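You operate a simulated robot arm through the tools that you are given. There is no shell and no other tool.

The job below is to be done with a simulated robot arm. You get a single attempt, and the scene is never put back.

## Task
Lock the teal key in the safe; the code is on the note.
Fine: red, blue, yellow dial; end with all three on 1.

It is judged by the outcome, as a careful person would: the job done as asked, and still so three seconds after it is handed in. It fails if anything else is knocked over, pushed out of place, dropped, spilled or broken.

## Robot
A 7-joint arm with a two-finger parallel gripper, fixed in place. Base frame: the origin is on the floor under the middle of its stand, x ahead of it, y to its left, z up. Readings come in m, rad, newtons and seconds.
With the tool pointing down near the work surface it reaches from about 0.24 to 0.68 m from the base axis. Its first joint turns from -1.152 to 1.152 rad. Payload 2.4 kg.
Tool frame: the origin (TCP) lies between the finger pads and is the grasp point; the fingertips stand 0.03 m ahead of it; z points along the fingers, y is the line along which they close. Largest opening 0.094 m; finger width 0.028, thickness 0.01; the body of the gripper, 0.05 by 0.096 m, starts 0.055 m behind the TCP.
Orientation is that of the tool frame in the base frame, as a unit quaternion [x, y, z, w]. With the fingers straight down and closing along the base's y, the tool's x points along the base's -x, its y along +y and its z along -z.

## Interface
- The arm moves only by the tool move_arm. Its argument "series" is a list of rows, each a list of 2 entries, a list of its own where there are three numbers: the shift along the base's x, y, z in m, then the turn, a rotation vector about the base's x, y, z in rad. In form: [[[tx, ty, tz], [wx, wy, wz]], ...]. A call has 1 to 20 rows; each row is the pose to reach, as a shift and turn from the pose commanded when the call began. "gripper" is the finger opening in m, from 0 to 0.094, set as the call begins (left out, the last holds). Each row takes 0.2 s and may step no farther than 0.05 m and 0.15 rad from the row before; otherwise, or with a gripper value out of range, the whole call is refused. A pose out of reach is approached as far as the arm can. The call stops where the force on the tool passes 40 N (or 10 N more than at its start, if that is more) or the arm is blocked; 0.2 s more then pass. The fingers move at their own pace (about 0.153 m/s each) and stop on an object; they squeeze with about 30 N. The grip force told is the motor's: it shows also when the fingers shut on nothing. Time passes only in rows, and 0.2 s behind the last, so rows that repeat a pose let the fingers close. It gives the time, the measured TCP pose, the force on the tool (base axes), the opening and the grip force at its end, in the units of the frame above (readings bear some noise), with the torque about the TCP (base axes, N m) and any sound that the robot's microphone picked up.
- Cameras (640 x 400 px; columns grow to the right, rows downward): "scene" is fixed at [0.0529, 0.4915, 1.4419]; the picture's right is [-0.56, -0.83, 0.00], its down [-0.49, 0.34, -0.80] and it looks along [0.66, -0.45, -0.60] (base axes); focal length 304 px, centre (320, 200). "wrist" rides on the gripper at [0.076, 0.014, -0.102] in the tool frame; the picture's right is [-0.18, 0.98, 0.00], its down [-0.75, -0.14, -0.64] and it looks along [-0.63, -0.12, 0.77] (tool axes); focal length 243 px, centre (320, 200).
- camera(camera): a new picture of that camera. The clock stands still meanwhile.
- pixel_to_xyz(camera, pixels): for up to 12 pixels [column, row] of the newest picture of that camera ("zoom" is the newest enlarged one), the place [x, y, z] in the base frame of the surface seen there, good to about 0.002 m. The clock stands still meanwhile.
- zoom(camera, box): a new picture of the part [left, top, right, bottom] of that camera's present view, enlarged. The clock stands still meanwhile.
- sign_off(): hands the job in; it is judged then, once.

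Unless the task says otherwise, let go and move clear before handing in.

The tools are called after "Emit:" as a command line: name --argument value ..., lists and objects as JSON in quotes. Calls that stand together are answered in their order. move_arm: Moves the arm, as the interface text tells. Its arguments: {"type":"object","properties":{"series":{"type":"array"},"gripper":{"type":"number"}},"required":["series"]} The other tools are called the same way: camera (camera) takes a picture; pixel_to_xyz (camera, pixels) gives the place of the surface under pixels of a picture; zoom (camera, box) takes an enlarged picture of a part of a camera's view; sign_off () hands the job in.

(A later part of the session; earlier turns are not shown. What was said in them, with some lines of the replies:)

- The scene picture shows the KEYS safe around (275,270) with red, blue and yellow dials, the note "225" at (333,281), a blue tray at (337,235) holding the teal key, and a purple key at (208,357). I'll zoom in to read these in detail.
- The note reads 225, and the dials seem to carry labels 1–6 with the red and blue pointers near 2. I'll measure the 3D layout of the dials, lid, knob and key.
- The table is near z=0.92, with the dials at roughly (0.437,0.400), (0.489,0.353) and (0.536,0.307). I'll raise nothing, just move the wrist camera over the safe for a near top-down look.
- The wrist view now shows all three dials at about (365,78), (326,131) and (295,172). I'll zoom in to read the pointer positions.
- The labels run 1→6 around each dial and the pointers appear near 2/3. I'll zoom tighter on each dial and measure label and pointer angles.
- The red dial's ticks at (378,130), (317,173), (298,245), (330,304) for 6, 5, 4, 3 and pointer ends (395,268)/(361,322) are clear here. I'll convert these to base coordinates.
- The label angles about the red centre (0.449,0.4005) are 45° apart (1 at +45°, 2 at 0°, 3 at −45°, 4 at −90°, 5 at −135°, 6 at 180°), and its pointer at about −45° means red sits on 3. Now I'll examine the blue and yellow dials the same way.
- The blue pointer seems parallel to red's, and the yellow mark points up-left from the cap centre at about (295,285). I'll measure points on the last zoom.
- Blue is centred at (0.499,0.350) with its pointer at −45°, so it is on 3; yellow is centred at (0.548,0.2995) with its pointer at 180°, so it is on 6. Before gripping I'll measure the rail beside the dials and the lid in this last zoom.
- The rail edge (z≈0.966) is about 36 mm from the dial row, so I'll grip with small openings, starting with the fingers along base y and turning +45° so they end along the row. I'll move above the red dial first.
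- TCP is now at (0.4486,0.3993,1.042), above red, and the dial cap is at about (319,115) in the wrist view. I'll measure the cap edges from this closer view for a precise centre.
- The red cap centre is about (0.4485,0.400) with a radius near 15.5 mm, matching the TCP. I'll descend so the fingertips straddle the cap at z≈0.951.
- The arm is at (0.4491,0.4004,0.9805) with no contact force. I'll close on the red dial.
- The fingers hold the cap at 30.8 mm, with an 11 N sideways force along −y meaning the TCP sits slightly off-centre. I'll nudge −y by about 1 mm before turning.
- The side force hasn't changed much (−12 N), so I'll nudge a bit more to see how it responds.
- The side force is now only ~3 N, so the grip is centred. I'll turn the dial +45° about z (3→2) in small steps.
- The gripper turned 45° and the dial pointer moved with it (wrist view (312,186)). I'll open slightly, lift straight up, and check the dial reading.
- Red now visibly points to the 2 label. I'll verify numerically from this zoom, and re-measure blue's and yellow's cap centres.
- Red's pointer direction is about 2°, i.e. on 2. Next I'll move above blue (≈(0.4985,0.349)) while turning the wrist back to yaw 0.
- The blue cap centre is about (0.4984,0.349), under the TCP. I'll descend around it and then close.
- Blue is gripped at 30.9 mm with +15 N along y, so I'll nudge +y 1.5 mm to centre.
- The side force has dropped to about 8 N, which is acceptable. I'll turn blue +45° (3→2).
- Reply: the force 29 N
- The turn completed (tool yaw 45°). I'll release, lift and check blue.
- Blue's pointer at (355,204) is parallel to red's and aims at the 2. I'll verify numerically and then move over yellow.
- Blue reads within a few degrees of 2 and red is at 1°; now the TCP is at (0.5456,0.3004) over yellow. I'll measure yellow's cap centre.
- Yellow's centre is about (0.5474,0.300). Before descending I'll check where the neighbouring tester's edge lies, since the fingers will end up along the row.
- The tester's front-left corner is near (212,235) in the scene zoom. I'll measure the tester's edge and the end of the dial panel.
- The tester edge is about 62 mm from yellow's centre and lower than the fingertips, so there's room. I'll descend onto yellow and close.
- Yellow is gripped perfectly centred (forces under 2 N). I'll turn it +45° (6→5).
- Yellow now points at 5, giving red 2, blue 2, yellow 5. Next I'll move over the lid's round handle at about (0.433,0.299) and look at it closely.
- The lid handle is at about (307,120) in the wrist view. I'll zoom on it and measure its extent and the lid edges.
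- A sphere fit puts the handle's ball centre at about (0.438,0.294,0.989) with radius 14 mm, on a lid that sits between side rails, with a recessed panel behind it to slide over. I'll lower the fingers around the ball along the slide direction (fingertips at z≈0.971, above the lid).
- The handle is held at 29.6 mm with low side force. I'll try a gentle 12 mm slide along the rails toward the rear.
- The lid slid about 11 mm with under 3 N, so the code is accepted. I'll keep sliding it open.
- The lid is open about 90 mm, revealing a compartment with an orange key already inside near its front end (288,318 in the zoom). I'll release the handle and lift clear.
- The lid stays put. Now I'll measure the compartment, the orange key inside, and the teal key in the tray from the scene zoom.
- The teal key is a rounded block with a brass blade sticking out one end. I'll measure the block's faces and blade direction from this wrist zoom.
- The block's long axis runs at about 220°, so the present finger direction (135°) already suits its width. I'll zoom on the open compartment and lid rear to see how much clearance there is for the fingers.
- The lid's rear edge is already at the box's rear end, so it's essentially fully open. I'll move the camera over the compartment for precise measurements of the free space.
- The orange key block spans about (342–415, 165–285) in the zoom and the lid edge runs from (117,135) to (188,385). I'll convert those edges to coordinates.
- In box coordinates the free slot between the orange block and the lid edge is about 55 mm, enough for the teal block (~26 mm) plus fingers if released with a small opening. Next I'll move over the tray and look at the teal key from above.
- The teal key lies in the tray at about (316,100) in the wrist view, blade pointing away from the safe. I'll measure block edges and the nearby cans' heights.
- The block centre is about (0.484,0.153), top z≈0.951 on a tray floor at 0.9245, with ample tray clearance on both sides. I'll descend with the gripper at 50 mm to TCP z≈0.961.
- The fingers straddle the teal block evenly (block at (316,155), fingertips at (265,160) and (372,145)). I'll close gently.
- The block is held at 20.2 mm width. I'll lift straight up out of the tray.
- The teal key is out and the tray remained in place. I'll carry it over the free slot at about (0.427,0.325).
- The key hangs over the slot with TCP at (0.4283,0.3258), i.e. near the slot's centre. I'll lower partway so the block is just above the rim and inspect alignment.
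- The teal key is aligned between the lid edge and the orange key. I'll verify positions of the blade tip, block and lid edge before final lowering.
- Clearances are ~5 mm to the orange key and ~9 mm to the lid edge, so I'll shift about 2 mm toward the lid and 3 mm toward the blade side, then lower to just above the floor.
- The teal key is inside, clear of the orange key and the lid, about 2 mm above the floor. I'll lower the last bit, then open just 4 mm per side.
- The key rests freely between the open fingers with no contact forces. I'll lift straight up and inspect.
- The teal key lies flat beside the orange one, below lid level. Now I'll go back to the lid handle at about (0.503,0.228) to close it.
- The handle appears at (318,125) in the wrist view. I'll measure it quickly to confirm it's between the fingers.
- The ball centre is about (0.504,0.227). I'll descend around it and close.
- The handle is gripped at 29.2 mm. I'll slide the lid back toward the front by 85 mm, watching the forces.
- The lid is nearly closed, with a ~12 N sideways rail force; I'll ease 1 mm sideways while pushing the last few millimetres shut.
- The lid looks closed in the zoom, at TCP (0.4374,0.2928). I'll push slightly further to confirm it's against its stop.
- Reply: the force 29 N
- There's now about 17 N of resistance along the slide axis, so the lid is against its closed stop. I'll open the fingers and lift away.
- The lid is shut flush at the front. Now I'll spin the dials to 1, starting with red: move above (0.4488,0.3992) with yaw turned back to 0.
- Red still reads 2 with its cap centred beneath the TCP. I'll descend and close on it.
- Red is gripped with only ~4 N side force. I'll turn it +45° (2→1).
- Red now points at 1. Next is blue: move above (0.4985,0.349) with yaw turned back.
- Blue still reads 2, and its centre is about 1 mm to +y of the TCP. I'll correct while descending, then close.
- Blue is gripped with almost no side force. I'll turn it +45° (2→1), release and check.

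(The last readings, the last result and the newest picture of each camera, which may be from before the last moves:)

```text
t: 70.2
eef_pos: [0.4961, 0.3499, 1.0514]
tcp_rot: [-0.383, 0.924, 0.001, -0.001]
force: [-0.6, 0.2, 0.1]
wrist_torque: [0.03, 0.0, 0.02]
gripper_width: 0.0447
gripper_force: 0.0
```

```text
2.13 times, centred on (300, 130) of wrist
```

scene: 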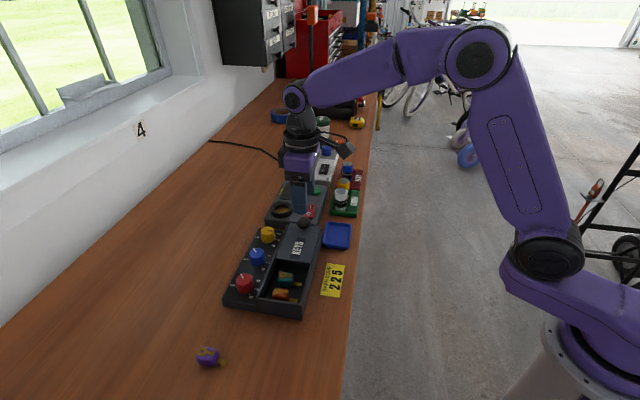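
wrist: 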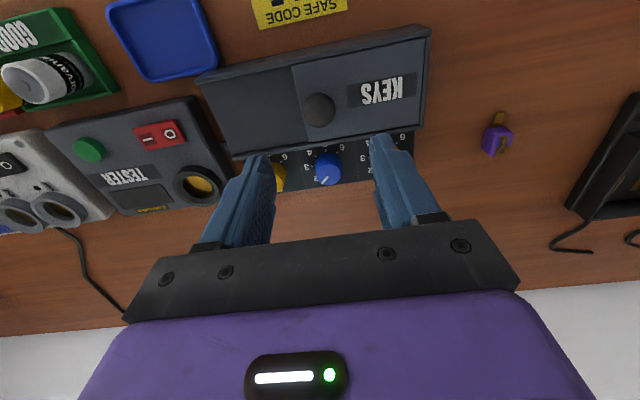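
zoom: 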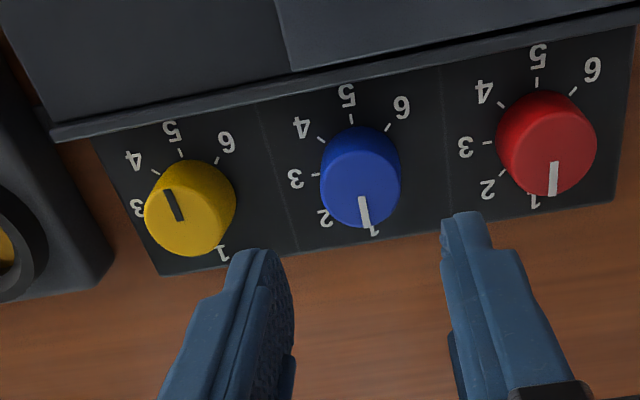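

Red and blue both point to 1. For yellow (5→1, +180°) I'll do two 90° turns; first move above it with yaw back to 0.

Emit:
move_arm --series '[[[0.009, -0.008, 0], [0, 0, -0.13]], [[0.017, -0.016, 0], [0, 0, -0.26]], [[0.026, -0.025, 0], [0, 0, -0.39]], [[0.034, -0.033, 0], [0, 0, -0.52]], [[0.043, -0.042, 0], [0, 0, -0.65]], [[0.051, -0.05, 0], [0, 0, -0.785]], [[0.051, -0.05, 0], [0, 0, -0.785]], [[0.051, -0.05, 0], [0, 0, -0.785]]]'

Emit:
zoom --camera "wrist" --box '[250, 60, 390, 160]'

Emit:
pixel_to_xyz --camera "zoom" --pixels '[[270, 210], [370, 210], [270, 300], [370, 300], [320, 255]]'

```text
t: 72.0
eef_pos: [0.5489, 0.3004, 1.0517]
tcp_rot: [0.001, 1.0, 0.001, 0.0]
force: [0.2, -0.4, 0.2]
wrist_torque: [0.0, 0.0, -0.01]
gripper_width: 0.0451
gripper_force: 0.0
```

```text
4.00 times, centred on (320, 110) of wrist
```

zoom: 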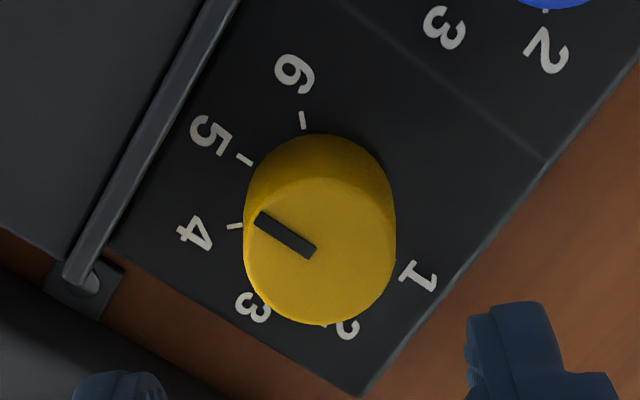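

```text
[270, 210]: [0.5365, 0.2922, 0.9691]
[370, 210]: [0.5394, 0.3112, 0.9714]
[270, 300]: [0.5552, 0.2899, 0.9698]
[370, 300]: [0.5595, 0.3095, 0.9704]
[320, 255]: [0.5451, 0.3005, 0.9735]
```

Yellow reads 5, with its centre near (0.5475,0.3005). I'll descend and close on it.

Emit:
move_arm --series '[[[-0.001, 0, -0.02], [0, 0, 0]], [[-0.001, 0, -0.04], [0, 0, 0]], [[-0.001, 0, -0.06], [0, 0, 0]], [[-0.001, 0, -0.07], [0, 0, 0]], [[-0.001, 0, -0.07], [0, 0, 0]]]' --gripper 0.045

Emit:
move_arm --series '[[[0, 0, 0], [0, 0, 0]], [[0, 0, 0], [0, 0, 0]], [[0, 0, 0], [0, 0, 0]]]' --gripper 0.02

```text
t: 73.2
eef_pos: [0.5496, 0.3003, 0.9823]
tcp_rot: [-0.001, 1.0, 0.0, -0.001]
force: [0.0, -0.2, 0.1]
wrist_torque: [0.02, 0.04, 0.02]
gripper_width: 0.0453
gripper_force: 0.1
```

```text
t: 74.0
eef_pos: [0.5494, 0.2998, 0.98]
tcp_rot: [0.0, 1.0, 0.0, 0.0]
force: [-0.2, 2.8, -2.7]
wrist_torque: [0.08, -0.24, 0.01]
gripper_width: 0.0311
gripper_force: 45.2
```

Yellow is gripped with low side force. I'll turn it +90° (5→3) in 0.12 rad steps with a 1 mm −x correction.

Emit:
move_arm --series '[[[-0.0002, 0, 0], [0, 0, 0.12]], [[-0.0004, 0, 0], [0, 0, 0.24]], [[-0.0006, 0, 0], [0, 0, 0.36]], [[-0.0008, 0, 0], [0, 0, 0.48]], [[-0.001, 0, 0], [0, 0, 0.6]], [[-0.001, 0, 0], [0, 0, 0.72]], [[-0.001, 0, 0], [0, 0, 0.84]], [[-0.001, 0, 0], [0, 0, 0.96]], [[-0.001, 0, 0], [0, 0, 1.08]], [[-0.001, 0, 0], [0, 0, 1.2]], [[-0.001, 0, 0], [0, 0, 1.32]], [[-0.001, 0, 0], [0, 0, 1.44]], [[-0.001, 0, 0], [0, 0, 1.5708]], [[-0.001, 0, 0], [0, 0, 1.5708]]]'

Emit:
camera --camera "wrist"

```text
t: 77.0
eef_pos: [0.5477, 0.3015, 0.9813]
tcp_rot: [0.709, -0.706, 0.001, 0.0]
force: [7.3, 9.6, -5.3]
wrist_torque: [0.86, -0.18, 0.06]
gripper_width: 0.0308
gripper_force: 44.9
```

```text
taken
```

wrist: 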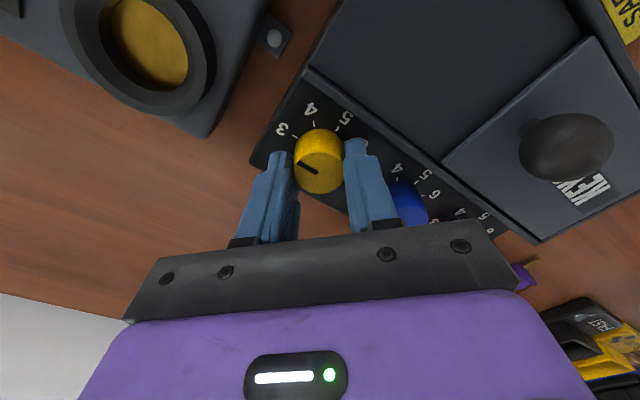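

Yellow turned 90° with the gripper. I'll release, lift, rotate the wrist back and regrip for the second 90°.

Emit:
move_arm --series '[[[0, 0, 0], [0, 0, 0]], [[0, 0, 0], [0, 0, 0]], [[0, 0, 0.02], [0, 0, 0]], [[0, 0, 0.045], [0, 0, 0]], [[0, 0, 0.07], [0, 0, 0]], [[0, 0, 0.07], [0, 0, 0]]]' --gripper 0.044

Emit:
zoom --camera "wrist" --box '[200, 40, 440, 200]'

Emit:
move_arm --series '[[[0, 0, 0], [0, 0, -0.13]], [[0, 0, 0], [0, 0, -0.26]], [[0, 0, 0], [0, 0, -0.39]], [[0, 0, 0], [0, 0, -0.52]], [[0, 0, 0], [0, 0, -0.65]], [[0, 0, 0], [0, 0, -0.785]], [[0, 0, 0], [0, 0, -0.915]], [[0, 0, 0], [0, 0, -1.045]], [[0, 0, 0], [0, 0, -1.175]], [[0, 0, 0], [0, 0, -1.305]], [[0, 0, 0], [0, 0, -1.435]], [[0, 0, 0], [0, 0, -1.5708]], [[0, 0, 0], [0, 0, -1.5708]], [[0, 0, 0], [0, 0, -1.5708]]]'

Emit:
zoom --camera "wrist" --box '[250, 60, 390, 160]'

```text
t: 78.4
eef_pos: [0.5456, 0.3003, 1.0516]
tcp_rot: [-0.707, 0.708, 0.0, 0.0]
force: [0.2, -0.4, 0.6]
wrist_torque: [-0.03, -0.02, 0.01]
gripper_width: 0.0441
gripper_force: 0.1
```

```text
2.50 times, centred on (320, 120) of wrist
```

zoom: 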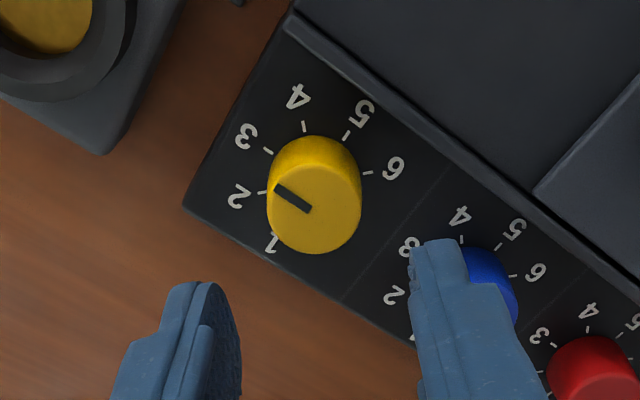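

```text
t: 81.4
eef_pos: [0.5479, 0.3, 1.0517]
tcp_rot: [0.001, 1.0, 0.001, 0.0]
force: [-0.2, 0.5, 0.3]
wrist_torque: [-0.02, 0.01, 0.01]
gripper_width: 0.0438
gripper_force: 0.1
```

```text
4.00 times, centred on (320, 110) of wrist
```

zoom: 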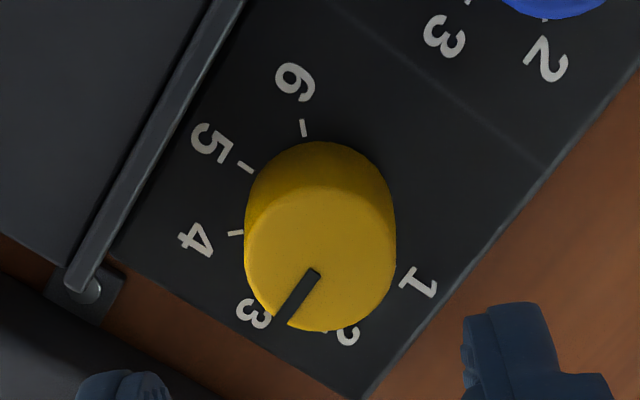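

Yellow is now on 3 (pointer at (300,297) in the zoom). I'll descend again and regrip.

Emit:
move_arm --series '[[[0, 0, -0.02], [0, 0, 0]], [[0, 0, -0.04], [0, 0, 0]], [[0, 0, -0.06], [0, 0, 0]], [[0, 0, -0.07], [0, 0, 0]], [[0, 0, -0.07], [0, 0, 0]]]' --gripper 0.045

Emit:
move_arm --series '[[[0, 0, 0], [0, 0, 0]], [[0, 0, 0], [0, 0, 0]], [[0, 0, 0], [0, 0, 0]]]' --gripper 0.02

```text
t: 82.6
eef_pos: [0.5466, 0.3012, 0.9813]
tcp_rot: [0.0, 1.0, 0.0, 0.0]
force: [-1.0, 0.2, 0.4]
wrist_torque: [0.01, 0.0, -0.02]
gripper_width: 0.0449
gripper_force: 0.0
```

```text
t: 83.4
eef_pos: [0.5467, 0.3006, 0.9796]
tcp_rot: [0.001, 1.0, 0.0, -0.001]
force: [-2.3, -5.6, -0.2]
wrist_torque: [-0.17, 0.24, 0.0]
gripper_width: 0.0308
gripper_force: 44.6
```

Grip is good with ~6 N side force. I'll turn the second +90° (3→1).

Emit:
move_arm --series '[[[0.0002, -0.0002, 0], [0, 0, 0.12]], [[0.0004, -0.0004, 0], [0, 0, 0.24]], [[0.0005, -0.0005, 0], [0, 0, 0.36]], [[0.0005, -0.0005, 0], [0, 0, 0.48]], [[0.0005, -0.0005, 0], [0, 0, 0.6]], [[0.0005, -0.0005, 0], [0, 0, 0.72]], [[0.0005, -0.0005, 0], [0, 0, 0.84]], [[0.0005, -0.0005, 0], [0, 0, 0.96]], [[0.0005, -0.0005, 0], [0, 0, 1.08]], [[0.0005, -0.0005, 0], [0, 0, 1.2]], [[0.0005, -0.0005, 0], [0, 0, 1.32]], [[0.0005, -0.0005, 0], [0, 0, 1.44]], [[0.0005, -0.0005, 0], [0, 0, 1.5708]], [[0.0005, -0.0005, 0], [0, 0, 1.5708]]]'

Emit:
move_arm --series '[[[0, 0, 0], [0, 0, 0]], [[0, 0, 0], [0, 0, 0]], [[0, 0, 0.02], [0, 0, 0]], [[0, 0, 0.045], [0, 0, 0]], [[0, 0, 0.07], [0, 0, 0]], [[0, 0, 0.1], [0, 0, 0]], [[0, 0, 0.14], [0, 0, 0]], [[0, 0, 0.14], [0, 0, 0]]]' --gripper 0.044

Emit:
camera --camera "wrist"

Emit:
zoom --camera "wrist" --box '[240, 40, 440, 180]'

```text
t: 86.4
eef_pos: [0.5469, 0.3001, 0.9811]
tcp_rot: [0.708, -0.706, 0.0, 0.001]
force: [3.1, -0.5, -24.0]
wrist_torque: [-0.12, -0.17, -0.01]
gripper_width: 0.0311
gripper_force: 44.9
```

```text
t: 88.2
eef_pos: [0.5476, 0.3018, 1.1204]
tcp_rot: [0.707, -0.707, 0.0, 0.0]
force: [0.3, 0.6, -0.1]
wrist_torque: [-0.03, -0.05, 0.0]
gripper_width: 0.044
gripper_force: 0.1
```

```text
taken
```

wrist: 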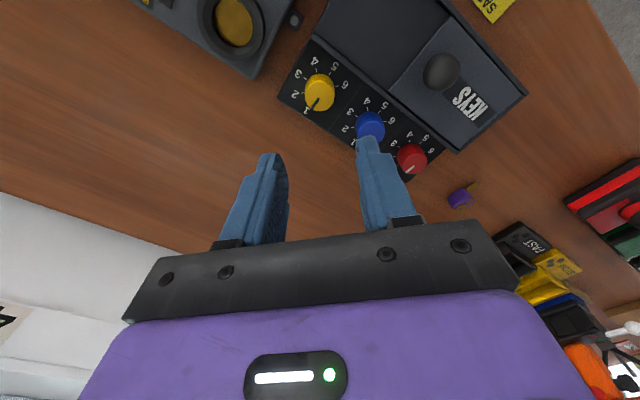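

```text
2.86 times, centred on (340, 110) of wrist
```

zoom: 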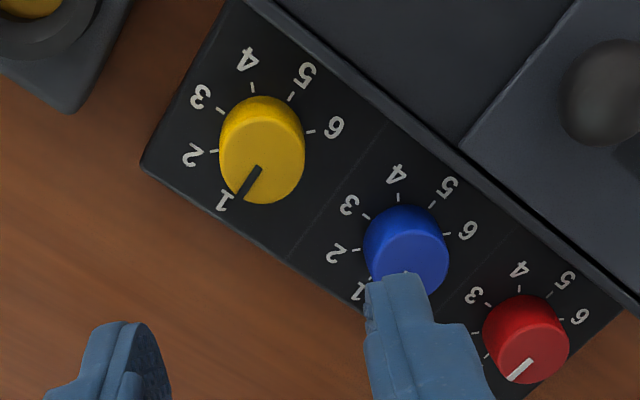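

Yellow now points at 1. I'll move clear with yaw back to 0 and check all three dials and the lid from above.

Emit:
move_arm --series '[[[-0.005, 0.003, 0.02], [0, 0, -0.13]], [[-0.012, 0.006, 0.04], [0, 0, -0.26]], [[-0.02, 0.009, 0.05], [0, 0, -0.39]], [[-0.03, 0.012, 0.05], [0, 0, -0.52]], [[-0.04, 0.015, 0.05], [0, 0, -0.65]], [[-0.05, 0.018, 0.05], [0, 0, -0.785]], [[-0.06, 0.021, 0.05], [0, 0, -0.915]], [[-0.07, 0.024, 0.05], [0, 0, -1.045]], [[-0.08, 0.027, 0.05], [0, 0, -1.175]], [[-0.09, 0.03, 0.05], [0, 0, -1.305]], [[-0.095, 0.032, 0.05], [0, 0, -1.435]], [[-0.1, 0.034, 0.05], [0, 0, -1.5708]], [[-0.1, 0.034, 0.05], [0, 0, -1.5708]]]'

Emit:
camera --camera "wrist"

Emit:
zoom --camera "wrist" --box '[240, 30, 420, 180]'

Emit:
camera --camera "scene"

```text
t: 91.0
eef_pos: [0.447, 0.3341, 1.171]
tcp_rot: [0.001, 1.0, 0.0, -0.001]
force: [0.4, 0.0, -1.2]
wrist_torque: [0.02, 0.0, 0.0]
gripper_width: 0.044
gripper_force: 0.1
```

```text
taken
```

wrist: 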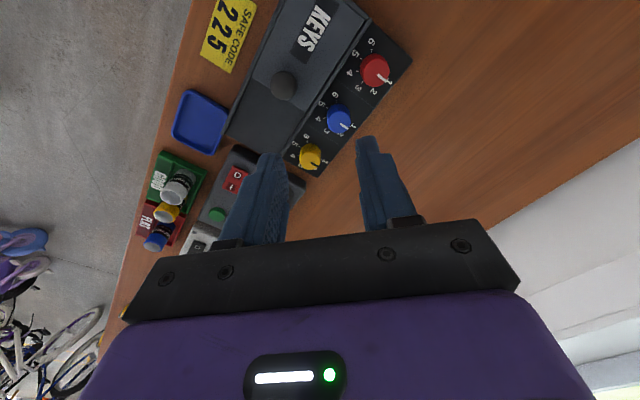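

```text
2.67 times, centred on (330, 105) of wrist
```

zoom: 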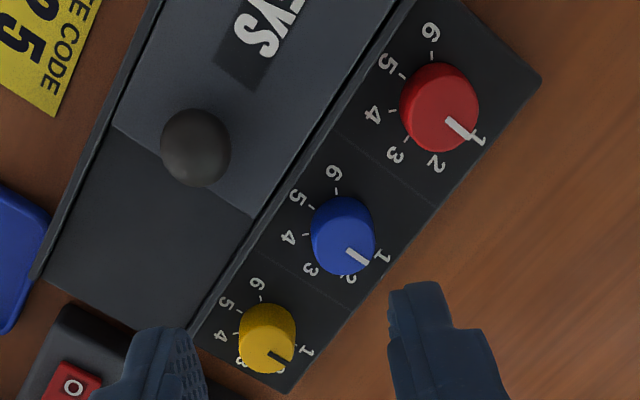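

```text
taken
```

scene: 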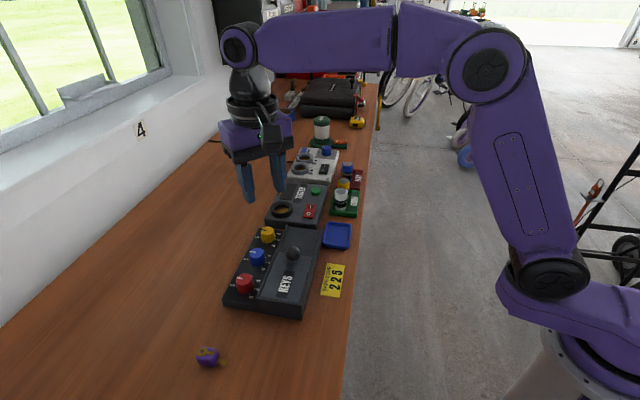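

All three pointers aim at 1 and everything else is in place. I'll do a numerical check of each pointer's angle with tight zooms.

Emit:
zoom --camera "wrist" --box '[350, 40, 400, 100]'

Emit:
zoom --camera "wrist" --box '[290, 90, 370, 180]'

Emit:
zoom --camera "scene" --box '[215, 215, 335, 320]'

```text
6.67 times, centred on (375, 70) of wrist
```

zoom: 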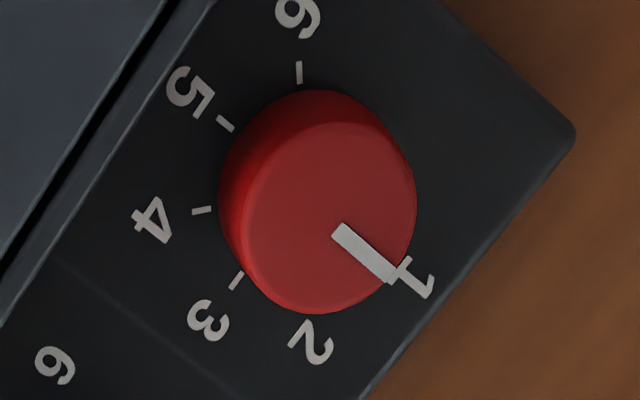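

```text
4.44 times, centred on (330, 135) of wrist
```

zoom: 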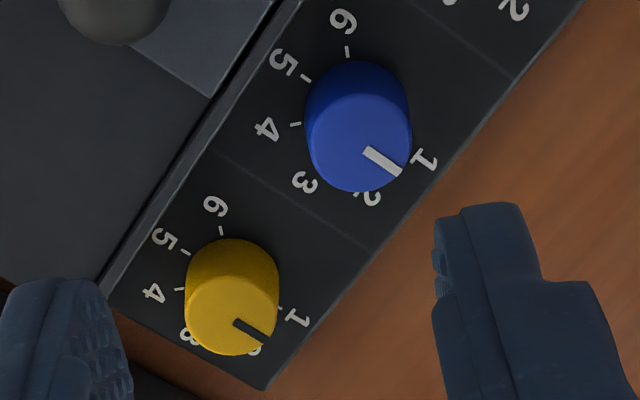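

```text
3.81 times, centred on (275, 268) of scene
```

zoom: 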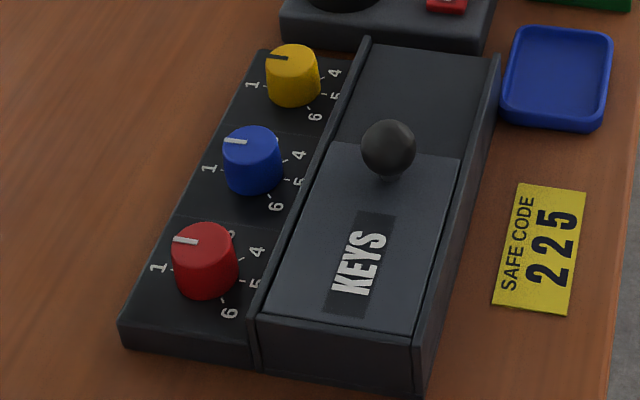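

The pointers look parallel and aimed at 1 in both cameras; one last numeric check from the wrist view.

Emit:
zoom --camera "wrist" --box '[290, 40, 410, 180]'

```text
2.86 times, centred on (350, 110) of wrist
```

zoom: 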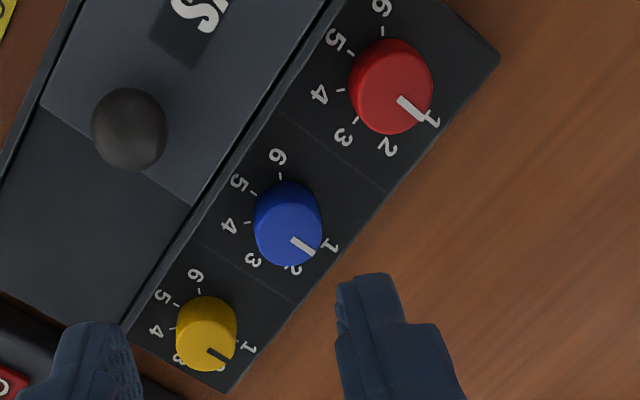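

Emit:
pixel_to_xyz --camera "zoom" --pixels '[[401, 101], [419, 117], [295, 241], [312, 252], [211, 350], [228, 361]]'

```text
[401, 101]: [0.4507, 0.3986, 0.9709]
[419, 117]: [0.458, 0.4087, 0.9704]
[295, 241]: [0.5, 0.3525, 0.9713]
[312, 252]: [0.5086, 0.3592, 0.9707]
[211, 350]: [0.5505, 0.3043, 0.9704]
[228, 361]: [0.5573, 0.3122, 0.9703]
```

All pointers are within measurement noise of 45° (position 1). I'll confirm the lid is back exactly at its initial closed position by re-sampling the same scene pixels as at the start.

Emit:
pixel_to_xyz --camera "scene" --pixels '[[293, 252], [280, 240], [265, 301], [245, 283], [334, 281], [208, 357], [337, 235]]'

Emit:
zoom --camera "scene" --box '[210, 210, 370, 320]'

```text
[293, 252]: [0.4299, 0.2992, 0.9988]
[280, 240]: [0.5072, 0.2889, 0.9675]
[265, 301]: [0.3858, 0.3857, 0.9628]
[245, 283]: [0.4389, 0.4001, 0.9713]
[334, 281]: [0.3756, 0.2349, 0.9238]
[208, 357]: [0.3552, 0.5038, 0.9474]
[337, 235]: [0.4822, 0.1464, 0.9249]
```

```text
3.64 times, centred on (290, 265) of scene
```

zoom: 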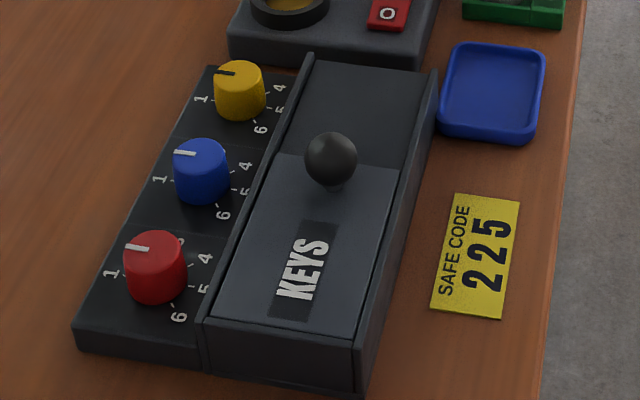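

The image matches the starting picture for the lid, handle (330,160 in the zoom), safe, note and tray; only the key is gone from the tray and all dials are on 1. The gripper is empty and clear, so I'm handing in.

Emit:
sign_off

```text
The job is handed in.
```

The teal key is in the safe, the lid is closed, and all three dials are on 1. I've handed the job in.

- **Code:** I set red to 2, blue to 2 and yellow to 5 from the note, and the lid slid open easily.
- **Key:** The teal key lies flat next to an orange key that was already in there. I didn't touch the orange key.
- **Lid:** I slid it back until it hit its stop. In the pictures it sits where it was at the start.
- **Lock:** I didn't pull on the lid after setting the dials to 1, so I haven't tested that it holds.
- **Surroundings:** The safe, note, tray and purple key are where they were, and nothing was knocked over.
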